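You operate a simulated robot arm through the tools that you are given. There is no shell and no other tool. Be economical: measure what you need, move in short steps, check, and stop when the job is done.

You are at the controls of a simulated robot arm. One attempt, no reset.

## Task
Try the trough's red stop knob, then clear it and start again.
Fine: first set the speed by the trough card and start; pull the knob; push it in and press reset.

It is judged by the outcome, as a careful person would: the job done as asked, and still so three seconds after it is handed in. It fails if anything else is knocked over, pushed out of place, dropped, spilled or broken.

## Robot
A 6-joint arm with a two-finger gripper, on a carriage that runs on a rail from [-1617, 4] to [723, -2] (x, y) and turns from -2.583 to 3.211 rad about z. Base frame: it is fixed where the carriage stands at the start and does not move with it; the origin is on the floor, on the carriage's upright axis, x ahead of it, y to its left, z up. Units: mm, rad, N and s.
Its first joint turns from -2.897 to 2.897 rad. Places, roughly: bay five door latch [200, 700, 800]; bay seven door latch [1000, 1500, 800]; bay three door latch [-700, 700, 800]; bay two door latch [-1100, 1500, 800]; divider one [-700, 1100, 1100]; divider three [100, 1100, 1100]; divider two [-300, 1100, 1100]; drive guard latch [-1500, 300, 600]; end gate [2600, 1100, 900]; green incline button [4500, 600, 700]; green trough button [900, 600, 800]; grey incline button [4700, 600, 700]; grey trough button [1100, 600, 800]; hood damper lever [2900, 700, 1500]; hopper hatch latch [3100, 1600, 800]; hopper window [2800, 700, 900]. Payload 2.54 kg.
The tool frame sits at the grasp point between the pads (the TCP): z along the fingers, y along the line on which they close. The tips reach 23 mm beyond it. Largest opening 126 mm; the body of the gripper starts 82 mm behind the TCP.
Orientation is told as [roll, pitch, yaw] about the base's x, y, z axes, in that order, counted from this pose: with the fingers straight down and closing along the base's y, the tool's x points along the base's -x, its y along +y and its z along -z.

## Interface
- The arm moves only by the tool step_arm. Its argument "moves" is a list of rows, each a list of 2 entries, a list of its own where there are three numbers: the shift along the tool's x, y, z in mm, then the turn, a rotation vector about the tool's x, y, z in rad. In form: [[[tx, ty, tz], [ax, ay, az]], ...]. A call has 1 to 8 rows; each row is the pose to reach, as a shift and turn from the pose commanded when the call began, along the tool's axes at that moment. "jaw" is the opening, from 0 (shut) to 1 (fully open), set as the call begins (left out, the last holds). Rows are played at 5 a second. More than 50 mm and 0.15 rad between two rows, or a gripper value outside its range, and nothing of the call is played. A pose out of reach is approached as far as the arm can. The call stops where the force on the tool passes 60 N (or 10 N more than at its start, if that is more) or the arm is blocked; 0.2 s more then pass. Each finger halts on what it meets, pressing with about 20 N; the grip force reading is that of the motor and also rises with nothing between the fingers. The clock runs only during rows and for 0.2 s after the last one: add rows that repeat a pose to give the fingers time. The reply holds the time, the measured pose of the TCP, the force on the tool along the base axes, the opening and the grip force, in the units named above and with some noise, with the torque about the TCP (base axes, N m) and any sound that the robot's microphone picked up.
- Cameras (640 x 400 px; columns grow to the right, rows downward): "scene" is now at [6, 274.9, 1473.5]; the picture's right is [0.89, -0.45, 0.00], its down [-0.31, -0.61, -0.73] and it looks along [0.33, 0.65, -0.68] (base axes); focal length 214 px, centre (320, 200). "wrist" rides on the gripper at [82, 14, -122] in the tool frame; the picture's right is [-0.17, 0.99, 0.00], its down [-0.79, -0.13, -0.60] and it looks along [-0.59, -0.10, 0.80] (tool axes); focal length 243 px, centre (320, 200). There is no depth. A picture from a camera that has moved, and an enlarged one, comes with that camera's place and axes in the base frame and with its lens. The place of the scene camera against the robot may be out by one fixed shift of up to 25 mm in any direction.
- snapshot(camera): a new picture of that camera. The clock stands still meanwhile.
- slide_trunk(by): slides the trunk up (or, below 0, down) by that many mm; the arm and the scene camera ride with it, the base frame stays. It gives what a move gives, with no picture.
- base_move(legs): drives the robot by 1 to 6 legs, each [ahead, left, turn to the left] in mm, mm and rad, along the robot's own axes; the way and the turn of a leg run together, so that a leg with both is an arc; at most 1500 mm and 3.142 rad a leg. The arm and the cameras ride along, it lands a little off, and it stops where it bumps. It keeps to its track: a leg is cut to what the track allows. It gives what a move gives.
- turn_head(pan, tilt): turns the head with the scene camera to pan (to the left, within 2.094 rad either way) and tilt (down, from -0.506 to 1.204), counted from straight ahead of the robot. It gives what a move gives.
- enlarge(camera, box): a new picture of the part [left, top, right, bottom] of that camera's present view, enlarged. The clock stands still meanwhile.
- job_done(): hands the job in; it is judged then, once.

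Go step by step. Nothing tells you exact positions but the pictures and the camera data: compare them with the known pose of the tool, close in by small moves and look again before you grip or let go. The budget is 120 turns and 78 pictures, counting those below and the enlarged ones. Unless the task says otherwise, let go and move clear before handing in, and close with one line.

The tools are called by a JSON object that holds its "fn" and its "kwargs". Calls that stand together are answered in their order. step_arm: Moves the arm, as the interface text tells. Its arguments: {"type":"object","properties":{"moves":{"type":"array","items":{"type":"array"}},"jaw":{"type":"number"}},"required":["moves"]} The other tools are called the same way: slide_trunk (by) slides the trunk up or down; base_move (legs) drives the base; turn_head (pan, tilt) turns the head that bears the scene camera; snapshot (camera) takes a picture; enlarge (camera, box) takes an enlarged picture of a part of a camera's view; job_done () hands the job in.

At the start:

```text
time: 0.0
tcp_pos: [530.0, 206.9, 995.0]
ee_rot: [0.0, -0.001, 0.0]
ft_force: [0.3, -0.7, 0.9]
moment: [0.05, 0.0, -0.02]
finger_gap: 126.2
grip_force: 0.0
trunk travel left (down, up): [-275.0, 215.0]
robot x, y, heading: [-1.5, 0.5, 0.003]
head pan, tilt: [1.101, 0.754]
```

scene: 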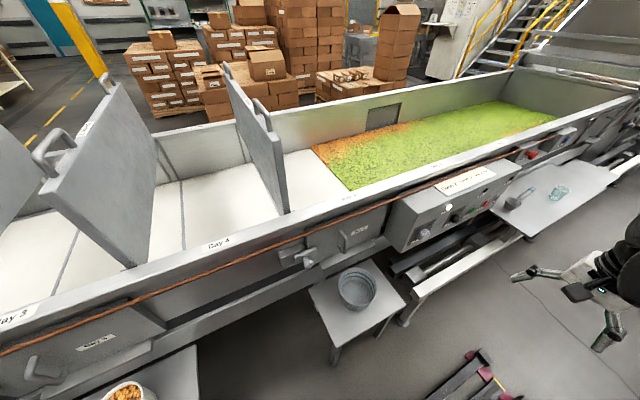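
wrist: 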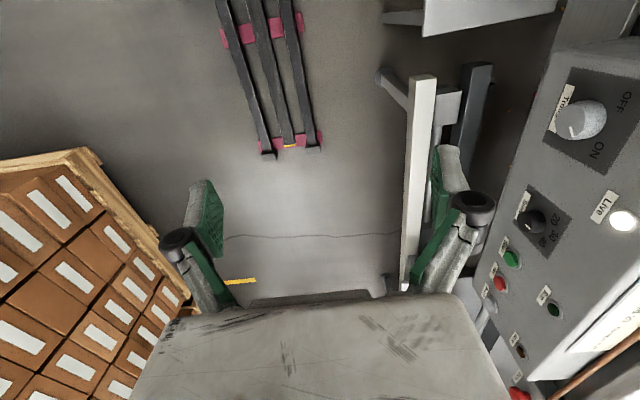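

I see the trough with its control panel ahead-left, with an isolator switch, speed dial, buttons and a card. I'll enlarge both views to read the labels.

{"fn": "enlarge", "kwargs": {"camera": "scene", "box": [380, 140, 580, 260]}}

{"fn": "enlarge", "kwargs": {"camera": "wrist", "box": [460, 60, 640, 400]}}

```text
3.20 times, centred on (480, 200) of scene
camera zoom: at [6.0, 274.9, 1473.5], right [0.89, -0.45, 0.0], down [-0.31, -0.61, -0.73], along [0.33, 0.65, -0.68], focal length 686 px, centre (-192, 200)
```

zoom: 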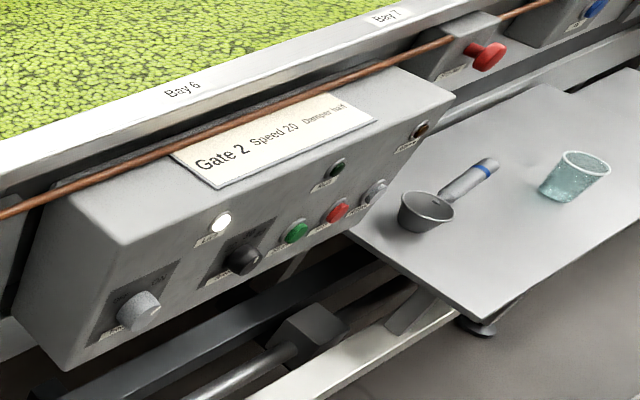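

```text
1.18 times, centred on (550, 230) of wrist
camera zoom: at [448.7, 220.3, 1117.3], right [0.17, 0.99, 0.0], down [0.79, -0.13, 0.6], along [0.59, -0.1, -0.8], focal length 285 px, centre (49, 165)
```

zoom: 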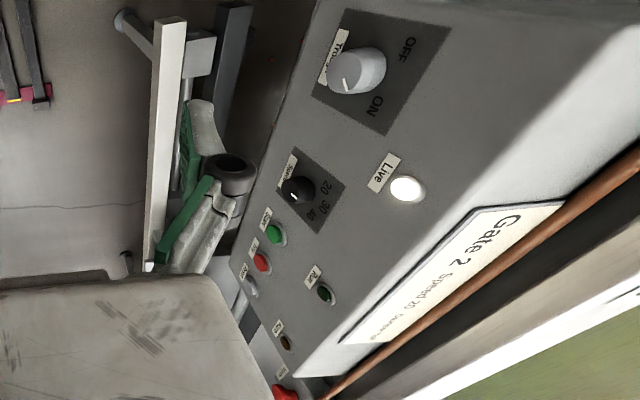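

Card reads "Gate 2, Speed 20, Damper half". By triangulation: isolator ≈(624,567,776), speed dial ≈(817,567,778), green ≈(947,575,762), and the red pull knob ≈(1342,624,915). I'll drive along the rail to bring all of these in reach.

{"fn": "base_move", "kwargs": {"legs": [[330, 0, 0], [330, 0, 0]]}}

{"fn": "turn_head", "kwargs": {"pan": 1.0, "tilt": 0.8}}

{"fn": "snapshot", "kwargs": {"camera": "scene"}}

```text
time: 3.9
tcp_pos: [1182.7, 210.7, 993.7]
ee_rot: [-0.002, 0.001, 0.01]
ft_force: [-0.4, 0.2, 0.3]
moment: [0.02, -0.02, -0.02]
finger_gap: 125.8
grip_force: 0.0
trunk travel left (down, up): [-275.0, 215.0]
robot x, y, heading: [653.3, 0.0, 0.01]
head pan, tilt: [1.101, 0.754]
```

```text
time: 4.6
tcp_pos: [1183.3, 210.8, 995.0]
ee_rot: [0.0, 0.0, 0.01]
ft_force: [-0.4, 0.3, -0.3]
moment: [-0.01, -0.02, 0.03]
finger_gap: 126.0
grip_force: 0.1
trunk travel left (down, up): [-275.0, 215.0]
robot x, y, heading: [652.0, -3.3, 0.013]
head pan, tilt: [1.0, 0.799]
```

```text
73 pictures are left
camera scene: at [663.7, 267.6, 1469.8], right [0.85, -0.53, 0.0], down [-0.38, -0.61, -0.7], along [0.37, 0.59, -0.72], focal length 214 px, centre (320, 200)
```

scene: 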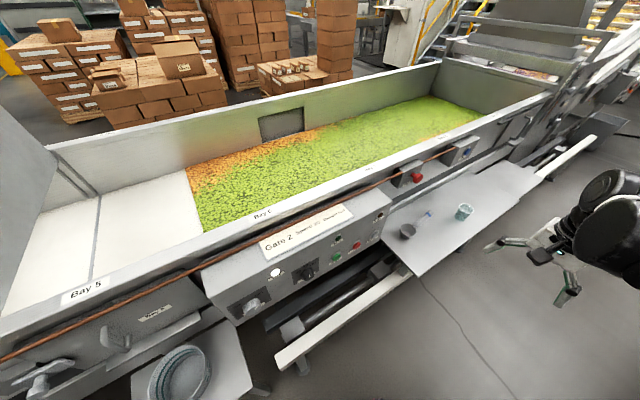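

{"fn": "enlarge", "kwargs": {"camera": "scene", "box": [220, 200, 380, 320]}}

{"fn": "enlarge", "kwargs": {"camera": "scene", "box": [310, 140, 490, 260]}}

{"fn": "snapshot", "kwargs": {"camera": "wrist"}}

```text
3.33 times, centred on (300, 260) of scene
camera zoom: at [663.7, 267.6, 1469.8], right [0.85, -0.53, 0.0], down [-0.38, -0.61, -0.7], along [0.37, 0.59, -0.72], focal length 715 px, centre (387, 0)
```

zoom: 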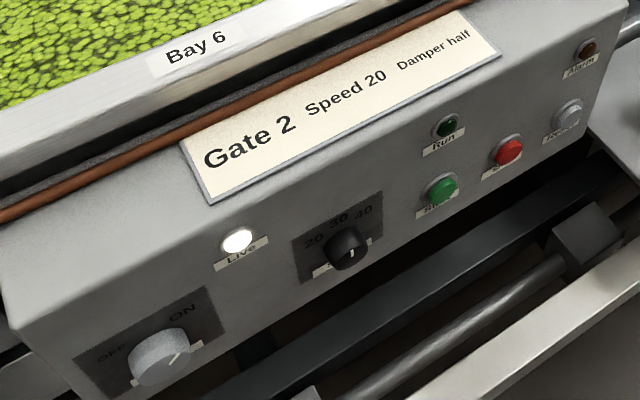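

```text
3.33 times, centred on (400, 200) of scene
camera zoom: at [663.7, 267.6, 1469.8], right [0.85, -0.53, 0.0], down [-0.38, -0.61, -0.7], along [0.37, 0.59, -0.72], focal length 715 px, centre (53, 200)
```

zoom: 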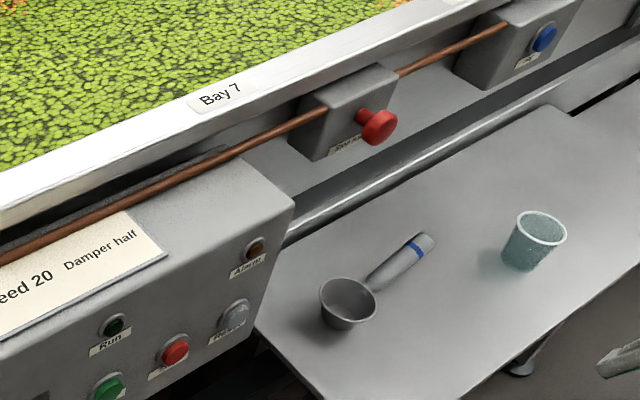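

```text
70 pictures are left
camera wrist: at [1100.7, 223.1, 1117.3], right [0.16, 0.99, 0.0], down [0.79, -0.12, 0.6], along [0.59, -0.09, -0.8], focal length 243 px, centre (320, 200)
```

wrist: 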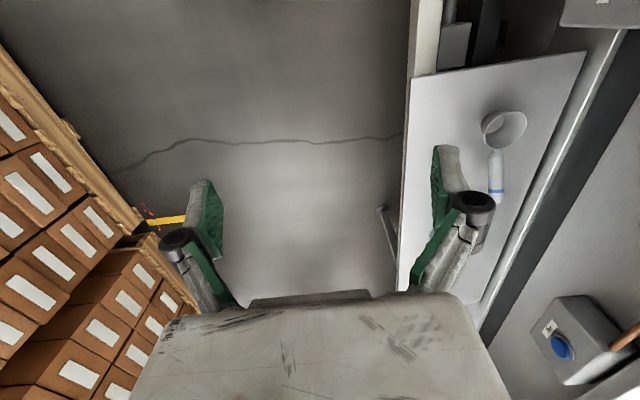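

Labels read Start (green), Stop (red), Reset (grey), with Run and Alarm lamps dark and Live lit. The red pull knob is on its own box to the right. Next I'll turn the gripper to point horizontally at the panel.

{"fn": "step_arm", "kwargs": {"moves": [[[20, 10, 0], [-0.143, 0, 0]], [[40, 20, 0], [-0.286, 0, 0]], [[60, 30, 0], [-0.429, 0, 0]], [[80, 40, 0], [-0.572, 0, 0]], [[100, 50, 0], [-0.715, 0, 0]], [[120, 60, 0], [-0.858, 0, 0]], [[140, 70, 0], [-1.0, 0, 0]], [[160, 80, 0], [-1.143, 0, 0]]], "jaw": 0.3}}

```text
time: 6.4
tcp_pos: [1021.9, 287.6, 994.1]
ee_rot: [1.146, 0.001, 0.011]
ft_force: [-0.1, 0.1, 1.3]
moment: [-0.02, -0.02, 0.02]
finger_gap: 37.8
grip_force: 0.1
trunk travel left (down, up): [-275.0, 215.0]
robot x, y, heading: [650.4, -3.5, 0.01]
head pan, tilt: [1.0, 0.799]
```

Roll is at 1.146 and tracking well. I'll finish the turn and take a picture.

{"fn": "step_arm", "kwargs": {"moves": [[[10, 0, 0], [-0.14, 0, 0]], [[20, 0, 0], [-0.28, 0, 0]], [[30, 0, 0], [-0.425, 0, 0]]]}}

{"fn": "snapshot", "kwargs": {"camera": "wrist"}}

```text
time: 7.2
tcp_pos: [1017.3, 293.3, 1074.4]
ee_rot: [1.567, 0.0, 0.01]
ft_force: [0.6, -0.5, 0.1]
moment: [0.01, 0.03, -0.04]
finger_gap: 37.7
grip_force: 0.0
out of reach, approached as far as the arm can: row 1, 2, 3
trunk travel left (down, up): [-275.0, 215.0]
robot x, y, heading: [652.5, -1.5, 0.011]
head pan, tilt: [1.0, 0.799]
```

```text
69 pictures are left
camera wrist: at [936.7, 170.9, 1089.8], right [0.17, 0.01, 0.99], down [0.8, -0.59, -0.13], along [0.58, 0.81, -0.1], focal length 243 px, centre (320, 200)
```

wrist: 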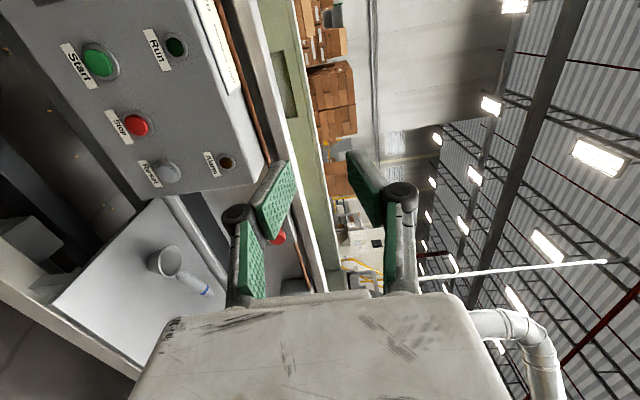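

The arm is too folded here for horizontal work. I'll drive back along the rail to about x=300, so the panel is reached from the side.

{"fn": "base_move", "kwargs": {"legs": [[-350, 0, 0]]}}

{"fn": "snapshot", "kwargs": {"camera": "wrist"}}

```text
time: 9.5
tcp_pos: [675.2, 290.4, 1073.9]
ee_rot: [1.567, 0.001, -0.002]
ft_force: [1.0, -0.1, -0.3]
moment: [0.02, -0.01, -0.01]
finger_gap: 37.7
grip_force: 0.1
trunk travel left (down, up): [-275.0, 215.0]
robot x, y, heading: [308.0, 2.1, -0.001]
head pan, tilt: [1.0, 0.799]
```

```text
68 pictures are left
camera wrist: at [593.3, 168.4, 1089.6], right [0.17, 0.01, 0.99], down [0.79, -0.6, -0.13], along [0.59, 0.8, -0.1], focal length 243 px, centre (320, 200)
```

wrist: 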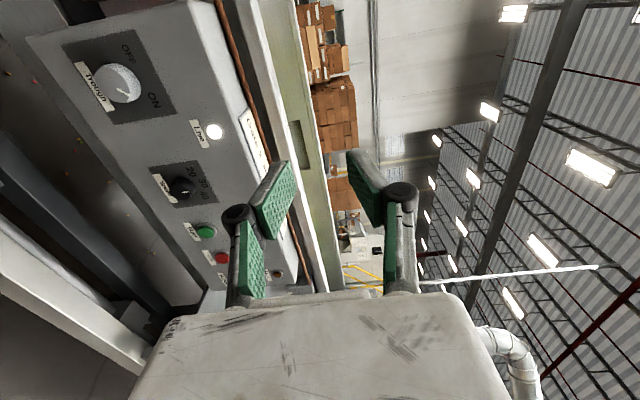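

The wrist pair puts Start near (925,551,777). I'll move down in front of the speed dial, keeping clear of the face.

{"fn": "step_arm", "kwargs": {"moves": [[[-12, -40, 8], [0, 0, 0]], [[-24, -80, 16], [0, 0, 0]], [[-36, -120, 24], [0, 0, 0]], [[-48, -160, 32], [0, 0, 0]], [[-60, -200, 40], [0, 0, 0]], [[-72, -240, 48], [0, 0, 0]], [[-84, -285, 56], [0, 0, 0]]]}}

{"fn": "snapshot", "kwargs": {"camera": "wrist"}}

```text
time: 11.1
tcp_pos: [896.3, 374.6, 887.4]
ee_rot: [1.562, 0.0, 0.005]
ft_force: [-0.9, 0.2, 0.0]
moment: [-0.01, 0.01, -0.07]
finger_gap: 37.9
grip_force: 0.0
out of reach, approached as far as the arm can: row 1, 2, 3, 4, 5, 6, 7
trunk travel left (down, up): [-275.0, 215.0]
robot x, y, heading: [310.2, -1.7, -0.005]
head pan, tilt: [1.0, 0.799]
```

```text
67 pictures are left
camera wrist: at [814.2, 252.6, 902.6], right [0.17, 0.01, 0.99], down [0.79, -0.6, -0.13], along [0.59, 0.8, -0.11], focal length 243 px, centre (320, 200)
```

wrist: 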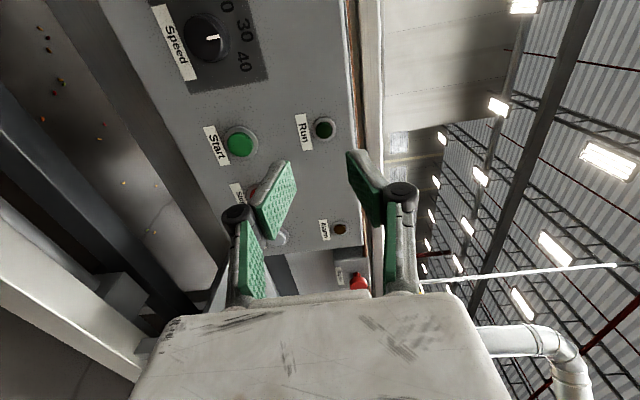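

The view shows Speed dial pointer roughly toward 30 and Start just ahead, but the arm couldn't get lower at this trunk height. I'll lower the trunk.

{"fn": "slide_trunk", "kwargs": {"by": -110}}

{"fn": "step_arm", "kwargs": {"moves": [[[30, 0, 0], [0, 0, 0]], [[60, 0, 0], [0, 0, 0]], [[90, 0, 0], [0, 0, 0]]]}}

{"fn": "snapshot", "kwargs": {"camera": "wrist"}}

```text
time: 12.5
tcp_pos: [895.3, 374.0, 777.5]
ee_rot: [1.56, -0.001, 0.003]
ft_force: [-0.4, 0.7, -0.3]
moment: [-0.02, 0.0, -0.01]
finger_gap: 37.9
grip_force: 0.1
trunk travel left (down, up): [-165.0, 325.0]
robot x, y, heading: [306.1, -0.3, -0.003]
head pan, tilt: [1.0, 0.799]
```

```text
time: 13.3
tcp_pos: [857.5, 394.6, 819.7]
ee_rot: [1.562, 0.001, 0.006]
ft_force: [0.3, -0.5, -0.7]
moment: [0.02, 0.01, -0.01]
finger_gap: 37.8
grip_force: 0.1
out of reach, approached as far as the arm can: row 1, 2, 3
trunk travel left (down, up): [-165.0, 325.0]
robot x, y, heading: [308.4, 0.2, 0.002]
head pan, tilt: [1.0, 0.799]
```

```text
66 pictures are left
camera wrist: at [776.3, 271.6, 836.0], right [0.17, 0.01, 0.99], down [0.79, -0.59, -0.13], along [0.59, 0.8, -0.11], focal length 243 px, centre (320, 200)
```

wrist: 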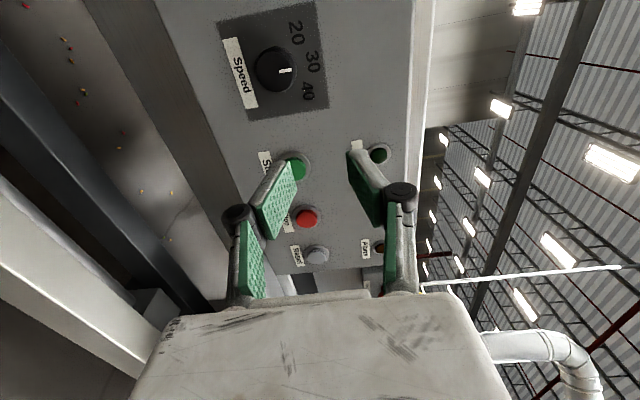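

The pointer is at 30, not 20. The arm is again at its inner limit, so I'll back the base up another 170 mm to work more stretched out.

{"fn": "base_move", "kwargs": {"legs": [[-170, 0, 0]]}}

{"fn": "step_arm", "kwargs": {"moves": [[[-40, -10, 0], [0, 0, 0]], [[-80, -20, 0], [0, 0, 0]], [[-115, -30, 0], [0, 0, 0]]]}}

{"fn": "snapshot", "kwargs": {"camera": "wrist"}}

```text
time: 14.7
tcp_pos: [689.8, 392.6, 819.4]
ee_rot: [1.559, 0.0, 0.002]
ft_force: [0.1, 0.0, -0.9]
moment: [0.04, -0.05, 0.01]
finger_gap: 37.9
grip_force: 0.0
trunk travel left (down, up): [-165.0, 325.0]
robot x, y, heading: [141.3, 0.2, -0.007]
head pan, tilt: [1.0, 0.799]
```

```text
time: 15.5
tcp_pos: [806.9, 393.7, 790.5]
ee_rot: [1.562, 0.001, 0.002]
ft_force: [-0.3, 0.3, -0.4]
moment: [-0.04, 0.02, -0.02]
finger_gap: 37.9
grip_force: 0.0
trunk travel left (down, up): [-165.0, 325.0]
robot x, y, heading: [139.8, -3.2, -0.005]
head pan, tilt: [1.0, 0.799]
```

```text
65 pictures are left
camera wrist: at [725.1, 271.5, 806.4], right [0.17, 0.01, 0.99], down [0.79, -0.6, -0.13], along [0.59, 0.8, -0.11], focal length 243 px, centre (320, 200)
```

wrist: 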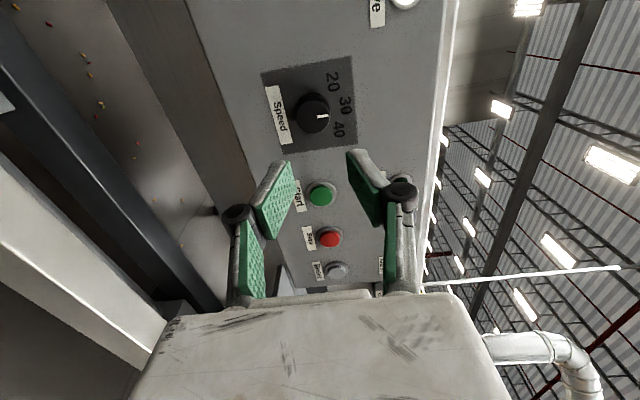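

The dial is now in reach, with its front near (811,553,785) and Start near (926,558,769). I'll enlarge the dial to measure the pointer and mark angles.

{"fn": "enlarge", "kwargs": {"camera": "wrist", "box": [250, 50, 378, 160]}}

```text
3.64 times, centred on (314, 105) of wrist
camera zoom: at [725.1, 271.5, 806.4], right [0.17, 0.01, 0.99], down [0.79, -0.6, -0.13], along [0.59, 0.8, -0.11], focal length 882 px, centre (342, 546)
```

zoom: 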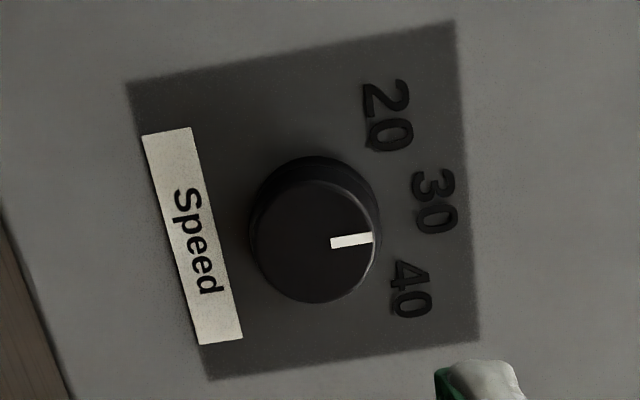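

Measured on the panel plane: the plate centre is (813,780), the pointer is straight up at 30, and the 20 mark is about 45° counter-clockwise. I'll open the jaw and approach the knob.

{"fn": "step_arm", "kwargs": {"moves": [[[-3, -5, 0], [0, 0, 0]], [[-6, -9, 20], [0, 0, 0]], [[-6, -9, 60], [0, 0, 0]], [[-6, -9, 90], [0, 0, 0]], [[-6, -9, 115], [0, 0, 0]], [[-6, -9, 125], [0, 0, 0]]], "jaw": 0.52}}

{"fn": "snapshot", "kwargs": {"camera": "wrist"}}

```text
time: 16.9
tcp_pos: [812.2, 516.5, 782.3]
ee_rot: [1.562, -0.002, 0.002]
ft_force: [-0.6, -0.6, -0.4]
moment: [0.01, 0.0, -0.03]
finger_gap: 65.4
grip_force: 0.1
trunk travel left (down, up): [-165.0, 325.0]
robot x, y, heading: [140.7, -2.5, -0.005]
head pan, tilt: [1.0, 0.799]
```

```text
63 pictures are left
camera wrist: at [729.7, 394.7, 797.5], right [0.17, 0.01, 0.99], down [0.79, -0.6, -0.13], along [0.59, 0.8, -0.11], focal length 243 px, centre (320, 200)
```

wrist: 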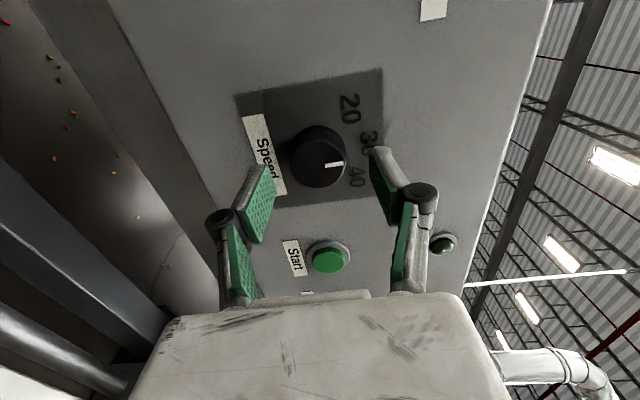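

The knob lines up with the fingers (about (813,552,781)). I'll advance and grip.

{"fn": "step_arm", "kwargs": {"moves": [[[-1, -1, 9], [0, 0, 0]], [[-1, -1, 18], [0, 0, 0]], [[-1, -1, 27], [0, 0, 0]]]}}

{"fn": "step_arm", "kwargs": {"moves": [[[0, 0, 0], [0, 0, 0]], [[0, 0, 0], [0, 0, 0]], [[0, 0, 0], [0, 0, 0]]], "jaw": 0.2}}

{"fn": "snapshot", "kwargs": {"camera": "wrist"}}

```text
time: 17.7
tcp_pos: [811.6, 546.0, 781.0]
ee_rot: [1.563, 0.0, 0.002]
ft_force: [-3.0, -7.2, 0.8]
moment: [0.24, -0.13, 0.04]
finger_gap: 66.5
grip_force: 0.0
trunk travel left (down, up): [-165.0, 325.0]
robot x, y, heading: [139.8, 2.2, -0.01]
head pan, tilt: [1.0, 0.799]
```

```text
time: 18.5
tcp_pos: [811.8, 543.6, 779.9]
ee_rot: [1.563, -0.001, -0.002]
ft_force: [-1.4, -21.8, -4.6]
moment: [-0.08, -0.01, -0.21]
finger_gap: 41.9
grip_force: 44.9
trunk travel left (down, up): [-165.0, 325.0]
robot x, y, heading: [140.0, -2.7, -0.009]
head pan, tilt: [1.0, 0.799]
```

```text
62 pictures are left
camera wrist: at [730.9, 421.9, 796.0], right [0.17, 0.01, 0.99], down [0.79, -0.6, -0.13], along [0.59, 0.8, -0.11], focal length 243 px, centre (320, 200)
```

wrist: 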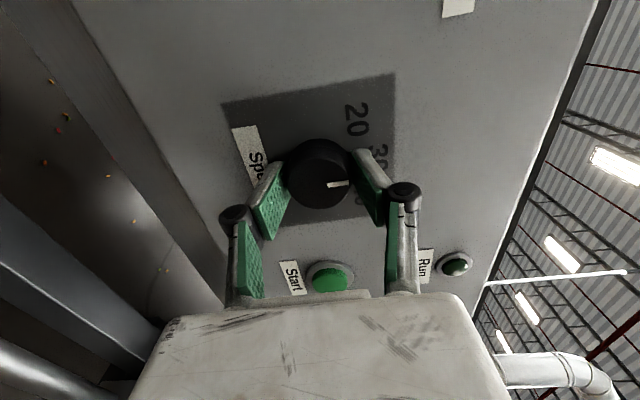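

Gripped at 42 mm, with the tips lightly pressing on the panel. I'll ease back 3 mm and turn 45° counter-clockwise.

{"fn": "step_arm", "kwargs": {"moves": [[[0, 0, -3], [0, 0, 0]], [[0, 0, -3], [0, 0, -0.13]], [[0, 0, -3], [0, 0, -0.26]], [[0, 0, -3], [0, 0, -0.39]], [[0, 0, -3], [0, 0, -0.52]], [[0, 0, -3], [0, 0, -0.65]], [[0, 0, -3], [0, 0, -0.785]], [[0, 0, -3], [0, 0, -0.785]]]}}

{"fn": "snapshot", "kwargs": {"camera": "wrist"}}

```text
time: 20.3
tcp_pos: [809.0, 541.1, 778.0]
ee_rot: [1.559, -0.788, 0.014]
ft_force: [-16.2, -5.2, 12.4]
moment: [0.56, 0.28, 0.26]
finger_gap: 41.5
grip_force: 45.0
trunk travel left (down, up): [-165.0, 325.0]
robot x, y, heading: [138.6, 0.2, -0.0]
head pan, tilt: [1.0, 0.799]
```

```text
61 pictures are left
camera wrist: at [741.9, 418.6, 732.6], right [-0.58, 0.0, 0.81], down [0.65, -0.59, 0.47], along [0.48, 0.81, 0.34], focal length 243 px, centre (320, 200)
```

wrist: 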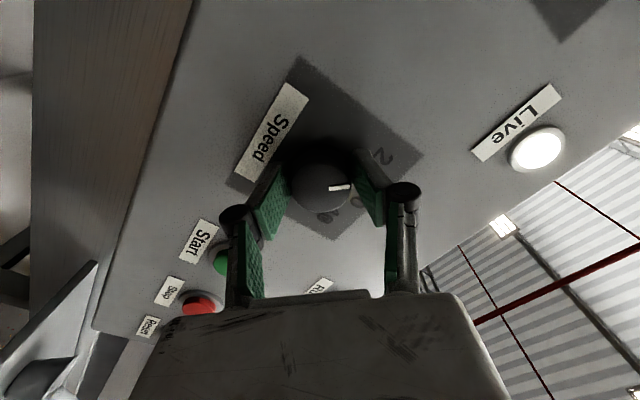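

The knob turned with the gripper. I'll open, back off and check the pointer.

{"fn": "step_arm", "kwargs": {"moves": [[[0, 0, 0], [0, 0, 0]], [[0, 0, 0], [0, 0, 0]], [[0, 0, -30], [0, 0, 0]], [[0, 0, -60], [0, 0, 0]], [[0, 0, -60], [0, 0, 0.13]], [[0, 0, -60], [0, 0, 0.26]], [[0, 0, -60], [0, 0, 0.39]]], "jaw": 0.5}}

{"fn": "enlarge", "kwargs": {"camera": "wrist", "box": [200, 60, 440, 300]}}

```text
time: 21.9
tcp_pos: [810.8, 481.9, 778.2]
ee_rot: [1.559, -0.396, 0.007]
ft_force: [-0.7, 0.3, -0.5]
moment: [-0.01, 0.02, -0.03]
finger_gap: 63.1
grip_force: 0.0
trunk travel left (down, up): [-165.0, 325.0]
robot x, y, heading: [139.5, 2.3, -0.006]
head pan, tilt: [1.0, 0.799]
```

```text
1.67 times, centred on (320, 180) of wrist
camera zoom: at [729.5, 359.3, 761.7], right [-0.23, 0.01, 0.97], down [0.78, -0.59, 0.19], along [0.58, 0.8, 0.13], focal length 404 px, centre (320, 233)
```

zoom: 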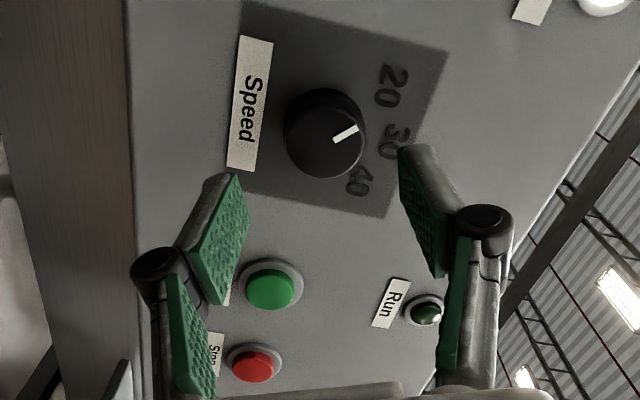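

The pointer now sits at about 43–45° left, on 20. Next I'll straighten and close the gripper, then line up on Start (about (927,558,770)).

{"fn": "step_arm", "kwargs": {"moves": [[[0, 0, -20], [0, 0, 0.13]], [[0, 0, -30], [0, 0, 0.26]], [[0, 0, -30], [0, 0, 0.396]], [[0, 0, -30], [0, 0, 0.396]]], "jaw": 0}}

{"fn": "step_arm", "kwargs": {"moves": [[[-40, -2, 0], [0, 0, 0]], [[-80, -5, 0], [0, 0, 0]], [[-115, -8, 20], [0, 0, 0]], [[-115, -8, 55], [0, 0, 0]]]}}

{"fn": "snapshot", "kwargs": {"camera": "wrist"}}

```text
time: 22.9
tcp_pos: [812.1, 451.1, 779.4]
ee_rot: [1.561, 0.004, 0.001]
ft_force: [0.2, -0.1, 0.4]
moment: [0.0, -0.01, 0.0]
finger_gap: 0.1
grip_force: 19.8
trunk travel left (down, up): [-165.0, 325.0]
robot x, y, heading: [141.5, -3.7, -0.005]
head pan, tilt: [1.0, 0.799]
```

```text
time: 23.9
tcp_pos: [929.2, 507.9, 769.7]
ee_rot: [1.562, 0.002, 0.003]
ft_force: [0.0, 0.2, 0.4]
moment: [-0.02, -0.03, 0.02]
finger_gap: 0.0
grip_force: 20.0
trunk travel left (down, up): [-165.0, 325.0]
robot x, y, heading: [138.7, 0.1, -0.004]
head pan, tilt: [1.0, 0.799]
```

```text
59 pictures are left
camera wrist: at [847.7, 385.5, 786.5], right [0.17, 0.01, 0.99], down [0.79, -0.6, -0.13], along [0.59, 0.8, -0.11], focal length 243 px, centre (320, 200)
```

wrist: 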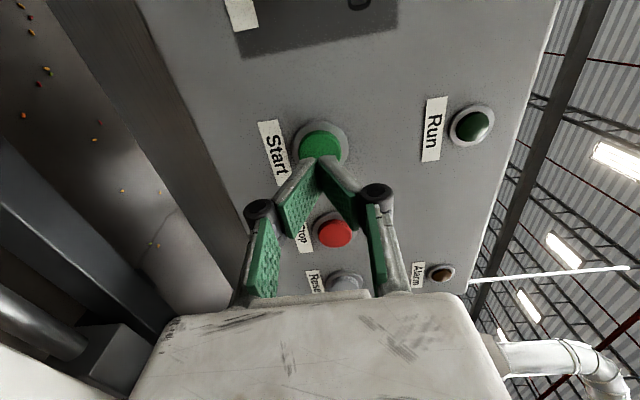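

Start cap is at about (925,560,772) and the closed tips are just short of it. Pressing in.

{"fn": "step_arm", "kwargs": {"moves": [[[3, 2, 15], [0, 0, 0]], [[3, 2, 25], [0, 0, 0]], [[3, 2, 30], [0, 0, 0]], [[3, 2, 34], [0, 0, 0]]]}}

{"fn": "snapshot", "kwargs": {"camera": "wrist"}}

```text
time: 24.9
tcp_pos: [923.3, 539.2, 771.9]
ee_rot: [1.562, 0.002, 0.001]
ft_force: [-4.3, -10.4, -2.3]
moment: [-0.03, -0.03, 0.11]
finger_gap: 6.2
grip_force: 27.7
trunk travel left (down, up): [-165.0, 325.0]
robot x, y, heading: [139.8, 3.7, -0.009]
head pan, tilt: [1.0, 0.799]
heard: click
```

```text
58 pictures are left
camera wrist: at [842.5, 418.1, 788.3], right [0.17, 0.01, 0.99], down [0.79, -0.6, -0.13], along [0.59, 0.8, -0.11], focal length 243 px, centre (320, 200)
```

wrist: 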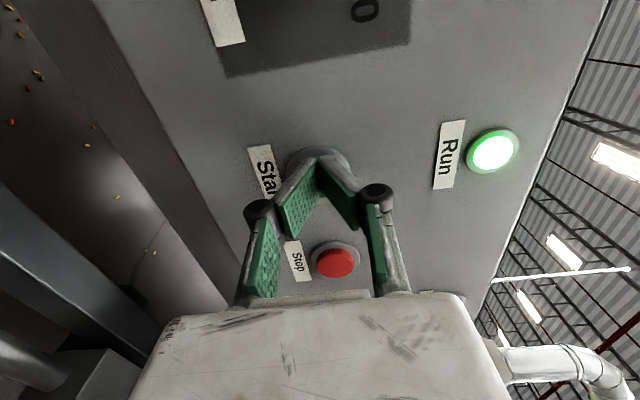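

Start clicked and the Run lamp is lit. I'll back away and raise the trunk before driving to the red knob.

{"fn": "step_arm", "kwargs": {"moves": [[[0, 0, -30], [0, 0, 0]], [[0, 0, -70], [0, 0, 0]], [[30, 0, -110], [0, 0, 0]], [[65, 0, -140], [0, 0, 0]]]}}

{"fn": "slide_trunk", "kwargs": {"by": 140}}

{"fn": "base_move", "kwargs": {"legs": [[400, 0, 0]]}}

{"fn": "snapshot", "kwargs": {"camera": "wrist"}}

{"fn": "snapshot", "kwargs": {"camera": "scene"}}

```text
time: 25.9
tcp_pos: [857.8, 404.0, 775.9]
ee_rot: [1.56, 0.003, 0.002]
ft_force: [0.2, 0.2, -0.9]
moment: [0.04, 0.02, 0.03]
finger_gap: 0.0
grip_force: 27.7
trunk travel left (down, up): [-165.0, 325.0]
robot x, y, heading: [140.6, 2.9, -0.007]
head pan, tilt: [1.0, 0.799]
```

```text
time: 27.6
tcp_pos: [858.1, 403.8, 916.2]
ee_rot: [1.56, 0.003, 0.001]
ft_force: [0.2, 0.0, 0.1]
moment: [0.01, 0.01, 0.01]
finger_gap: 0.1
grip_force: 28.5
trunk travel left (down, up): [-305.0, 185.0]
robot x, y, heading: [136.5, -0.0, -0.007]
head pan, tilt: [1.0, 0.799]
```

```text
time: 30.1
tcp_pos: [1263.7, 395.3, 915.8]
ee_rot: [1.561, 0.0, -0.006]
ft_force: [0.5, 0.3, -0.2]
moment: [0.01, 0.0, -0.04]
finger_gap: 0.0
grip_force: 28.4
trunk travel left (down, up): [-305.0, 185.0]
robot x, y, heading: [544.1, 0.7, -0.014]
head pan, tilt: [1.0, 0.799]
```

```text
57 pictures are left
camera wrist: at [1180.7, 274.9, 932.0], right [0.17, 0.01, 0.99], down [0.79, -0.6, -0.13], along [0.59, 0.8, -0.11], focal length 243 px, centre (320, 200)
```

wrist: 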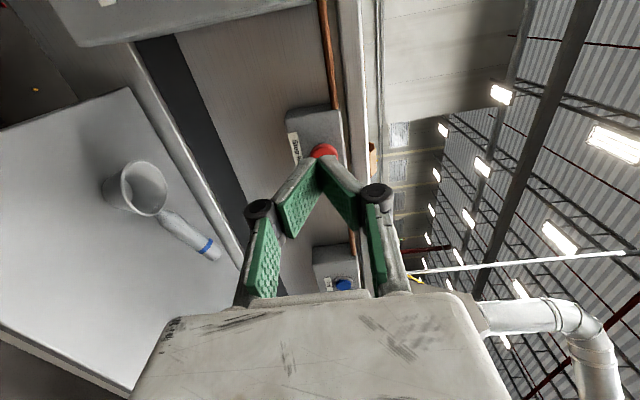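

```text
56 pictures are left
camera scene: at [556.1, 267.3, 1499.8], right [0.83, -0.55, 0.0], down [-0.4, -0.6, -0.7], along [0.38, 0.58, -0.72], focal length 214 px, centre (320, 200)
```

scene: 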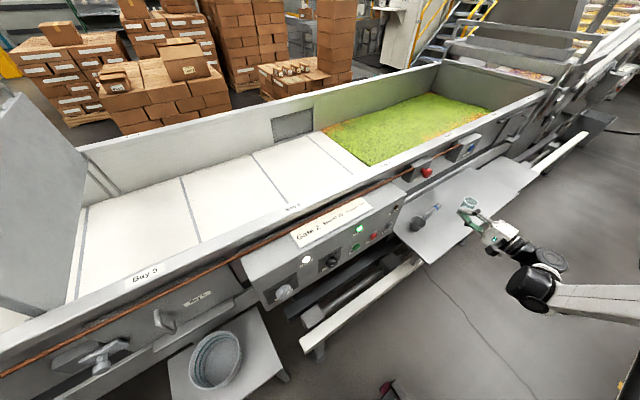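

The trough is running and moving the product. The red knob triangulates to about (1339,609,905), so I'll open the jaw and line up in front of it.

{"fn": "step_arm", "kwargs": {"moves": [[[-38, -5, 10], [0, 0, 0]], [[-76, -9, 40], [0, 0, 0]], [[-76, -9, 80], [0, 0, 0]], [[-76, -9, 110], [0, 0, 0]]], "jaw": 0.65}}

{"fn": "snapshot", "kwargs": {"camera": "wrist"}}

```text
time: 31.1
tcp_pos: [1340.8, 508.0, 906.1]
ee_rot: [1.563, 0.002, -0.004]
ft_force: [-0.1, 0.3, 0.3]
moment: [0.0, -0.01, 0.01]
finger_gap: 81.6
grip_force: 0.1
trunk travel left (down, up): [-305.0, 185.0]
robot x, y, heading: [543.2, -2.0, -0.013]
head pan, tilt: [1.0, 0.799]
```

```text
55 pictures are left
camera wrist: at [1258.2, 385.5, 922.9], right [0.17, 0.01, 0.99], down [0.79, -0.6, -0.13], along [0.59, 0.8, -0.11], focal length 243 px, centre (320, 200)
```

wrist: 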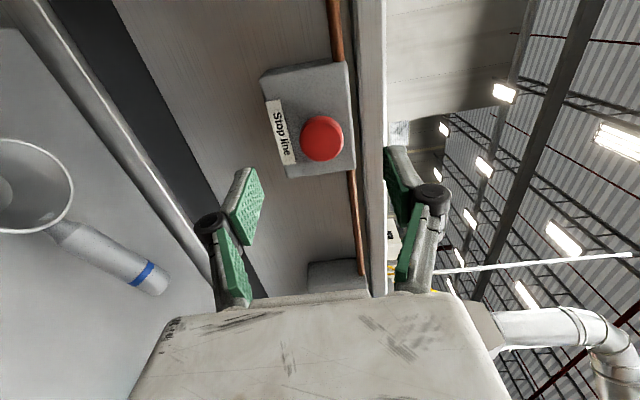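

The knob is labelled "Stop line" and sits at about (1348,605,907). I'll shift slightly right and step closer.

{"fn": "step_arm", "kwargs": {"moves": [[[-8, 0, 20], [0, 0, 0]], [[-8, 0, 40], [0, 0, 0]], [[-8, 0, 60], [0, 0, 0]]], "jaw": 0.6}}

{"fn": "snapshot", "kwargs": {"camera": "wrist"}}

```text
time: 31.9
tcp_pos: [1347.0, 565.7, 905.4]
ee_rot: [1.563, 0.0, -0.008]
ft_force: [-0.8, -0.8, -0.2]
moment: [0.01, 0.0, 0.0]
finger_gap: 75.3
grip_force: 0.1
trunk travel left (down, up): [-305.0, 185.0]
robot x, y, heading: [536.4, -1.1, -0.012]
head pan, tilt: [1.0, 0.799]
```

```text
54 pictures are left
camera wrist: at [1263.0, 443.6, 921.7], right [0.17, 0.01, 0.99], down [0.79, -0.6, -0.13], along [0.59, 0.8, -0.11], focal length 243 px, centre (320, 200)
```

wrist: 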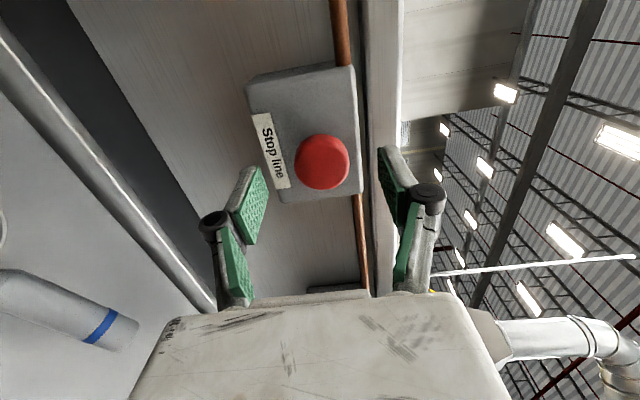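

Two views now agree on the knob at (1354,618,906.5), about 44 mm across. I'll advance so the pads straddle its head.

{"fn": "step_arm", "kwargs": {"moves": [[[-7, 1, 15], [0, 0, 0]], [[-7, 1, 30], [0, 0, 0]], [[-7, 1, 40], [0, 0, 0]]], "jaw": 0.55}}

{"fn": "snapshot", "kwargs": {"camera": "wrist"}}

```text
time: 32.7
tcp_pos: [1354.7, 605.3, 905.0]
ee_rot: [1.561, 0.002, -0.008]
ft_force: [0.1, -0.1, 0.0]
moment: [-0.01, 0.01, 0.04]
finger_gap: 69.1
grip_force: 0.1
trunk travel left (down, up): [-305.0, 185.0]
robot x, y, heading: [543.2, 1.5, -0.011]
head pan, tilt: [1.0, 0.799]
```

```text
53 pictures are left
camera wrist: at [1272.9, 483.5, 920.8], right [0.17, 0.01, 0.99], down [0.79, -0.6, -0.13], along [0.59, 0.8, -0.11], focal length 243 px, centre (320, 200)
```

wrist: 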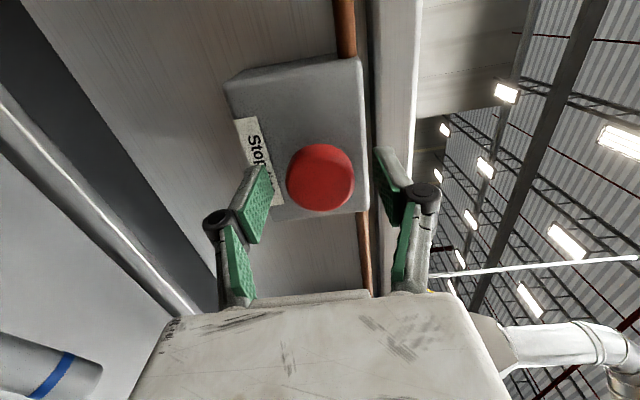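

The knob's front is at y≈618 and centred. I'll advance 10 mm more and close on it.

{"fn": "step_arm", "kwargs": {"moves": [[[0, 0, 5], [0, 0, 0]], [[0, 0, 10], [0, 0, 0]]]}}

{"fn": "step_arm", "kwargs": {"moves": [[[0, 0, 0], [0, 0, 0]], [[0, 0, 0], [0, 0, 0]], [[0, 0, 0], [0, 0, 0]]], "jaw": 0.1}}

{"fn": "snapshot", "kwargs": {"camera": "wrist"}}

```text
time: 33.3
tcp_pos: [1355.5, 616.0, 904.8]
ee_rot: [1.56, 0.001, -0.008]
ft_force: [0.8, -0.3, -0.5]
moment: [0.02, -0.01, -0.03]
finger_gap: 68.9
grip_force: 0.0
trunk travel left (down, up): [-305.0, 185.0]
robot x, y, heading: [543.6, -0.9, -0.013]
head pan, tilt: [1.0, 0.799]
```

```text
time: 34.1
tcp_pos: [1355.9, 614.8, 905.4]
ee_rot: [1.561, 0.001, -0.006]
ft_force: [-0.1, 0.4, -1.3]
moment: [-0.06, -0.01, -0.04]
finger_gap: 39.0
grip_force: 44.7
trunk travel left (down, up): [-305.0, 185.0]
robot x, y, heading: [539.3, -2.8, -0.012]
head pan, tilt: [1.0, 0.799]
```

```text
52 pictures are left
camera wrist: at [1273.1, 493.8, 921.0], right [0.17, 0.01, 0.99], down [0.79, -0.6, -0.13], along [0.59, 0.8, -0.11], focal length 243 px, centre (320, 200)
```

wrist: 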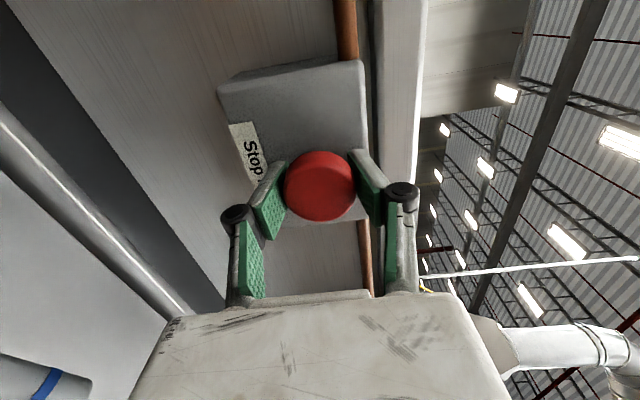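

The knob is gripped at 39 mm. Pulling straight out, gently.

{"fn": "step_arm", "kwargs": {"moves": [[[0, 0, -4], [0, 0, 0]], [[0, 0, -8], [0, 0, 0]], [[0, 0, -12], [0, 0, 0]]]}}

{"fn": "snapshot", "kwargs": {"camera": "wrist"}}

{"fn": "enlarge", "kwargs": {"camera": "scene", "box": [240, 140, 480, 300]}}

```text
time: 34.9
tcp_pos: [1356.1, 605.0, 905.6]
ee_rot: [1.559, 0.002, -0.006]
ft_force: [1.7, 0.3, -4.3]
moment: [-0.06, 0.03, 0.06]
finger_gap: 39.4
grip_force: 44.5
trunk travel left (down, up): [-305.0, 185.0]
robot x, y, heading: [537.0, 0.7, -0.017]
head pan, tilt: [1.0, 0.799]
```

```text
51 pictures are left
camera wrist: at [1273.1, 482.5, 921.1], right [0.17, 0.01, 0.99], down [0.79, -0.6, -0.13], along [0.59, 0.8, -0.11], focal length 243 px, centre (320, 200)
```

wrist: 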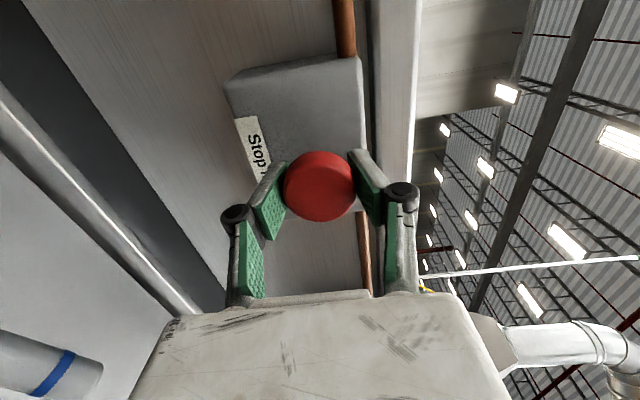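

```text
2.50 times, centred on (360, 220) of scene
camera zoom: at [556.6, 267.6, 1499.6], right [0.83, -0.55, 0.0], down [-0.4, -0.6, -0.7], along [0.38, 0.58, -0.72], focal length 536 px, centre (220, 150)
```

zoom: 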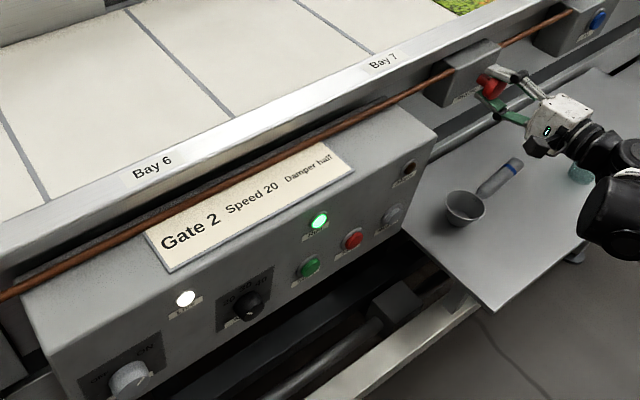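

The knob is moving out with the gripper but Run is still lit, so I'll pull further.

{"fn": "step_arm", "kwargs": {"moves": [[[0, 0, -4], [0, 0, 0]], [[0, 0, -8], [0, 0, 0]], [[0, 0, -12], [0, 0, 0]]]}}

{"fn": "enlarge", "kwargs": {"camera": "scene", "box": [240, 140, 480, 300]}}

```text
time: 35.7
tcp_pos: [1355.6, 592.0, 905.4]
ee_rot: [1.559, 0.002, -0.005]
ft_force: [-5.0, -5.2, -10.9]
moment: [-0.13, 0.0, 0.06]
finger_gap: 39.1
grip_force: 45.3
trunk travel left (down, up): [-305.0, 185.0]
robot x, y, heading: [540.1, -2.5, -0.008]
head pan, tilt: [1.0, 0.799]
```

```text
2.50 times, centred on (360, 220) of scene
camera zoom: at [556.7, 267.7, 1499.6], right [0.83, -0.55, 0.0], down [-0.4, -0.6, -0.7], along [0.38, 0.58, -0.72], focal length 536 px, centre (220, 150)
```

zoom: 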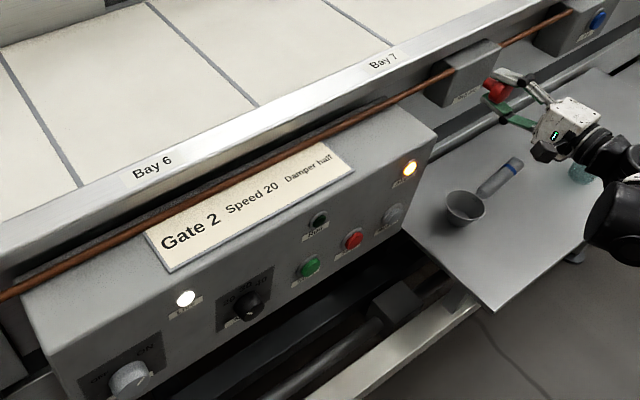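

The stop tripped: the Alarm lamp is lit and Run is off. Now I'll push the knob back in while still holding it.

{"fn": "step_arm", "kwargs": {"moves": [[[0, 0, 6], [0, 0, 0]], [[0, 0, 12], [0, 0, 0]], [[0, 0, 18], [0, 0, 0]], [[0, 0, 24], [0, 0, 0]], [[0, 0, 26], [0, 0, 0]], [[0, 0, 26], [0, 0, 0]]]}}

{"fn": "enlarge", "kwargs": {"camera": "scene", "box": [360, 140, 480, 220]}}

{"fn": "snapshot", "kwargs": {"camera": "wrist"}}

```text
time: 37.1
tcp_pos: [1356.7, 616.5, 904.5]
ee_rot: [1.562, 0.001, -0.006]
ft_force: [-16.5, -19.3, -15.6]
moment: [-0.19, 0.06, 0.2]
finger_gap: 39.2
grip_force: 45.3
trunk travel left (down, up): [-305.0, 185.0]
robot x, y, heading: [542.0, 4.3, -0.014]
head pan, tilt: [1.0, 0.799]
```

```text
5.00 times, centred on (420, 180) of scene
camera zoom: at [556.2, 266.8, 1499.8], right [0.83, -0.55, 0.0], down [-0.4, -0.6, -0.7], along [0.38, 0.58, -0.72], focal length 1072 px, centre (-180, 300)
```

zoom: 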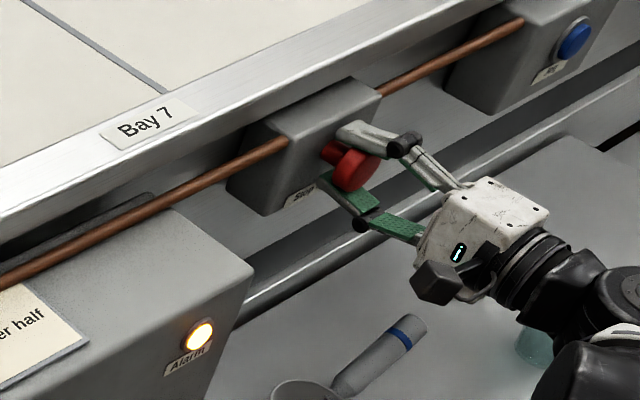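

```text
47 pictures are left
camera wrist: at [1273.6, 495.6, 921.0], right [0.17, 0.01, 0.99], down [0.79, -0.6, -0.13], along [0.59, 0.8, -0.11], focal length 243 px, centre (320, 200)
```

wrist: 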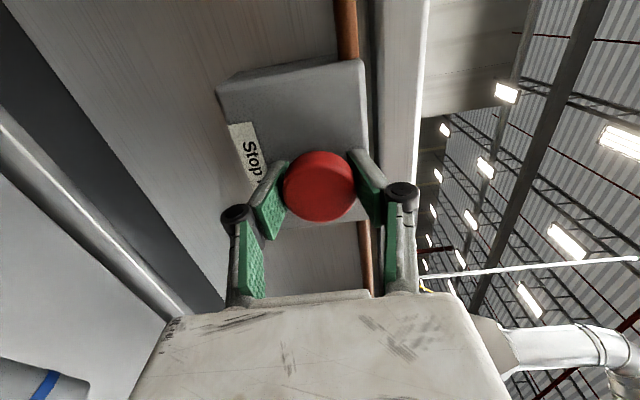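

The knob looks back at its original depth with about 19 N resistance. I'll release, back off, and then press it squarely with closed fingers to be sure it is seated.

{"fn": "step_arm", "kwargs": {"moves": [[[0, 0, 0], [0, 0, 0]], [[0, 0, 0], [0, 0, 0]], [[0, 0, -25], [0, 0, 0]], [[0, 0, -60], [0, 0, 0]]], "jaw": 0.55}}

{"fn": "step_arm", "kwargs": {"moves": [[[0, 0, 0], [0, 0, 0]], [[0, 0, 0], [0, 0, 0]], [[0, 0, 0], [0, 0, 0]], [[0, 1, 20], [0, 0, 0]], [[0, 1, 34], [0, 0, 0]], [[0, 1, 38], [0, 0, 0]], [[0, 1, 41], [0, 0, 0]]], "jaw": 0}}

{"fn": "snapshot", "kwargs": {"camera": "wrist"}}

```text
time: 38.1
tcp_pos: [1354.5, 556.7, 905.9]
ee_rot: [1.559, 0.002, -0.005]
ft_force: [-0.2, 0.7, 0.7]
moment: [-0.01, -0.02, 0.0]
finger_gap: 69.4
grip_force: 0.1
trunk travel left (down, up): [-305.0, 185.0]
robot x, y, heading: [540.1, -3.7, -0.016]
head pan, tilt: [1.0, 0.799]
```

```text
time: 39.5
tcp_pos: [1359.5, 583.9, 905.5]
ee_rot: [1.561, 0.0, -0.012]
ft_force: [-3.3, -15.7, 3.0]
moment: [0.12, -0.02, 0.14]
finger_gap: 6.0
grip_force: 28.7
trunk travel left (down, up): [-305.0, 185.0]
robot x, y, heading: [543.1, -1.3, -0.017]
head pan, tilt: [1.0, 0.799]
stopped in row 6: the force on the tool passed its limit at 66 N (the readings are from after the stop); the commanded pose is now the measured one
```

```text
46 pictures are left
camera wrist: at [1276.4, 463.5, 922.0], right [0.17, 0.01, 0.99], down [0.78, -0.61, -0.13], along [0.6, 0.79, -0.11], focal length 243 px, centre (320, 200)
```

wrist: 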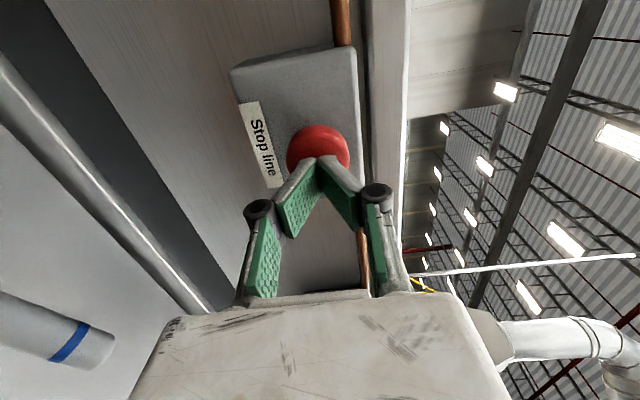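

The knob took a firm 66 N push, so it is seated. I'll back off, drive back about 230 mm, and lower the trunk for Reset (about (1094,558,772)).

{"fn": "step_arm", "kwargs": {"moves": [[[0, 0, -30], [0, 0, 0]], [[0, 0, -70], [0, 0, 0]], [[20, 0, -110], [0, 0, 0]], [[30, 0, -145], [0, 0, 0]]]}}

{"fn": "enlarge", "kwargs": {"camera": "scene", "box": [360, 140, 480, 220]}}

{"fn": "base_move", "kwargs": {"legs": [[-230, 0, 0]]}}

{"fn": "slide_trunk", "kwargs": {"by": -138}}

{"fn": "snapshot", "kwargs": {"camera": "wrist"}}

```text
time: 40.5
tcp_pos: [1323.7, 443.3, 904.8]
ee_rot: [1.559, 0.0, -0.009]
ft_force: [-1.2, 0.3, 0.5]
moment: [0.0, -0.02, 0.0]
finger_gap: 0.0
grip_force: 28.4
trunk travel left (down, up): [-305.0, 185.0]
robot x, y, heading: [539.1, 0.6, -0.019]
head pan, tilt: [1.0, 0.799]
```

```text
5.00 times, centred on (420, 180) of scene
camera zoom: at [556.5, 267.6, 1499.7], right [0.83, -0.55, 0.0], down [-0.4, -0.6, -0.7], along [0.39, 0.58, -0.72], focal length 1072 px, centre (-180, 300)
```

zoom: 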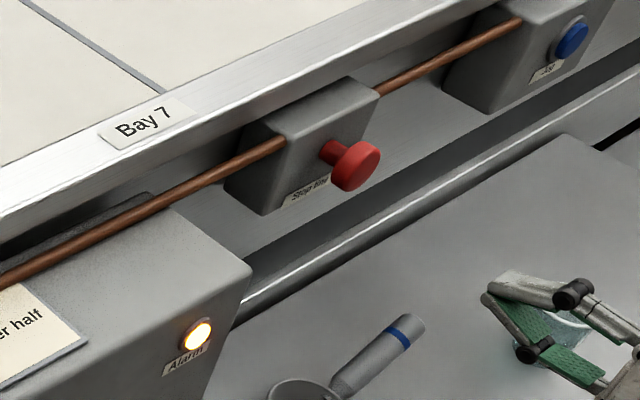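

```text
time: 42.2
tcp_pos: [1087.2, 449.2, 905.4]
ee_rot: [1.561, -0.001, -0.004]
ft_force: [-0.3, 0.9, 0.2]
moment: [0.03, 0.03, 0.01]
finger_gap: 0.0
grip_force: 28.5
trunk travel left (down, up): [-305.0, 185.0]
robot x, y, heading: [305.4, 1.9, -0.007]
head pan, tilt: [1.0, 0.799]
```

```text
time: 43.9
tcp_pos: [1087.0, 449.2, 767.3]
ee_rot: [1.561, -0.001, -0.003]
ft_force: [0.3, 0.5, 0.1]
moment: [0.01, 0.02, -0.01]
finger_gap: 0.0
grip_force: 28.6
trunk travel left (down, up): [-167.0, 323.0]
robot x, y, heading: [306.2, -2.8, -0.012]
head pan, tilt: [1.0, 0.799]
```

```text
44 pictures are left
camera wrist: at [1005.4, 327.5, 783.0], right [0.17, 0.01, 0.99], down [0.79, -0.6, -0.13], along [0.59, 0.8, -0.11], focal length 243 px, centre (320, 200)
```

wrist: 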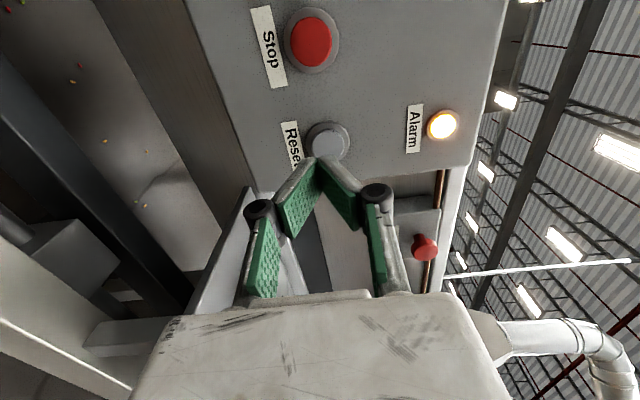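

Reset appears at about (1102,560,774). I'll move in close and recheck.

{"fn": "step_arm", "kwargs": {"moves": [[[-14, 6, 20], [0, 0, 0]], [[-14, 6, 50], [0, 0, 0]], [[-14, 6, 62], [0, 0, 0]]]}}

{"fn": "snapshot", "kwargs": {"camera": "wrist"}}

```text
time: 44.7
tcp_pos: [1102.4, 512.6, 773.1]
ee_rot: [1.561, 0.0, -0.004]
ft_force: [-0.3, 0.7, 0.9]
moment: [-0.01, 0.0, 0.02]
finger_gap: 0.0
grip_force: 28.3
trunk travel left (down, up): [-167.0, 323.0]
robot x, y, heading: [304.0, -2.1, -0.008]
head pan, tilt: [1.0, 0.799]
```

```text
43 pictures are left
camera wrist: at [1020.2, 390.8, 788.7], right [0.17, 0.01, 0.99], down [0.79, -0.6, -0.13], along [0.59, 0.8, -0.11], focal length 243 px, centre (320, 200)
```

wrist: 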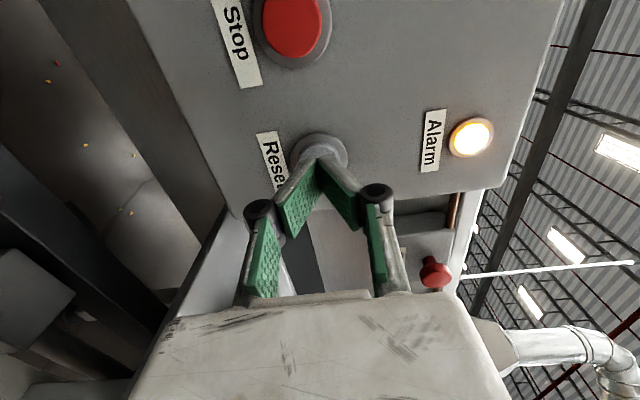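

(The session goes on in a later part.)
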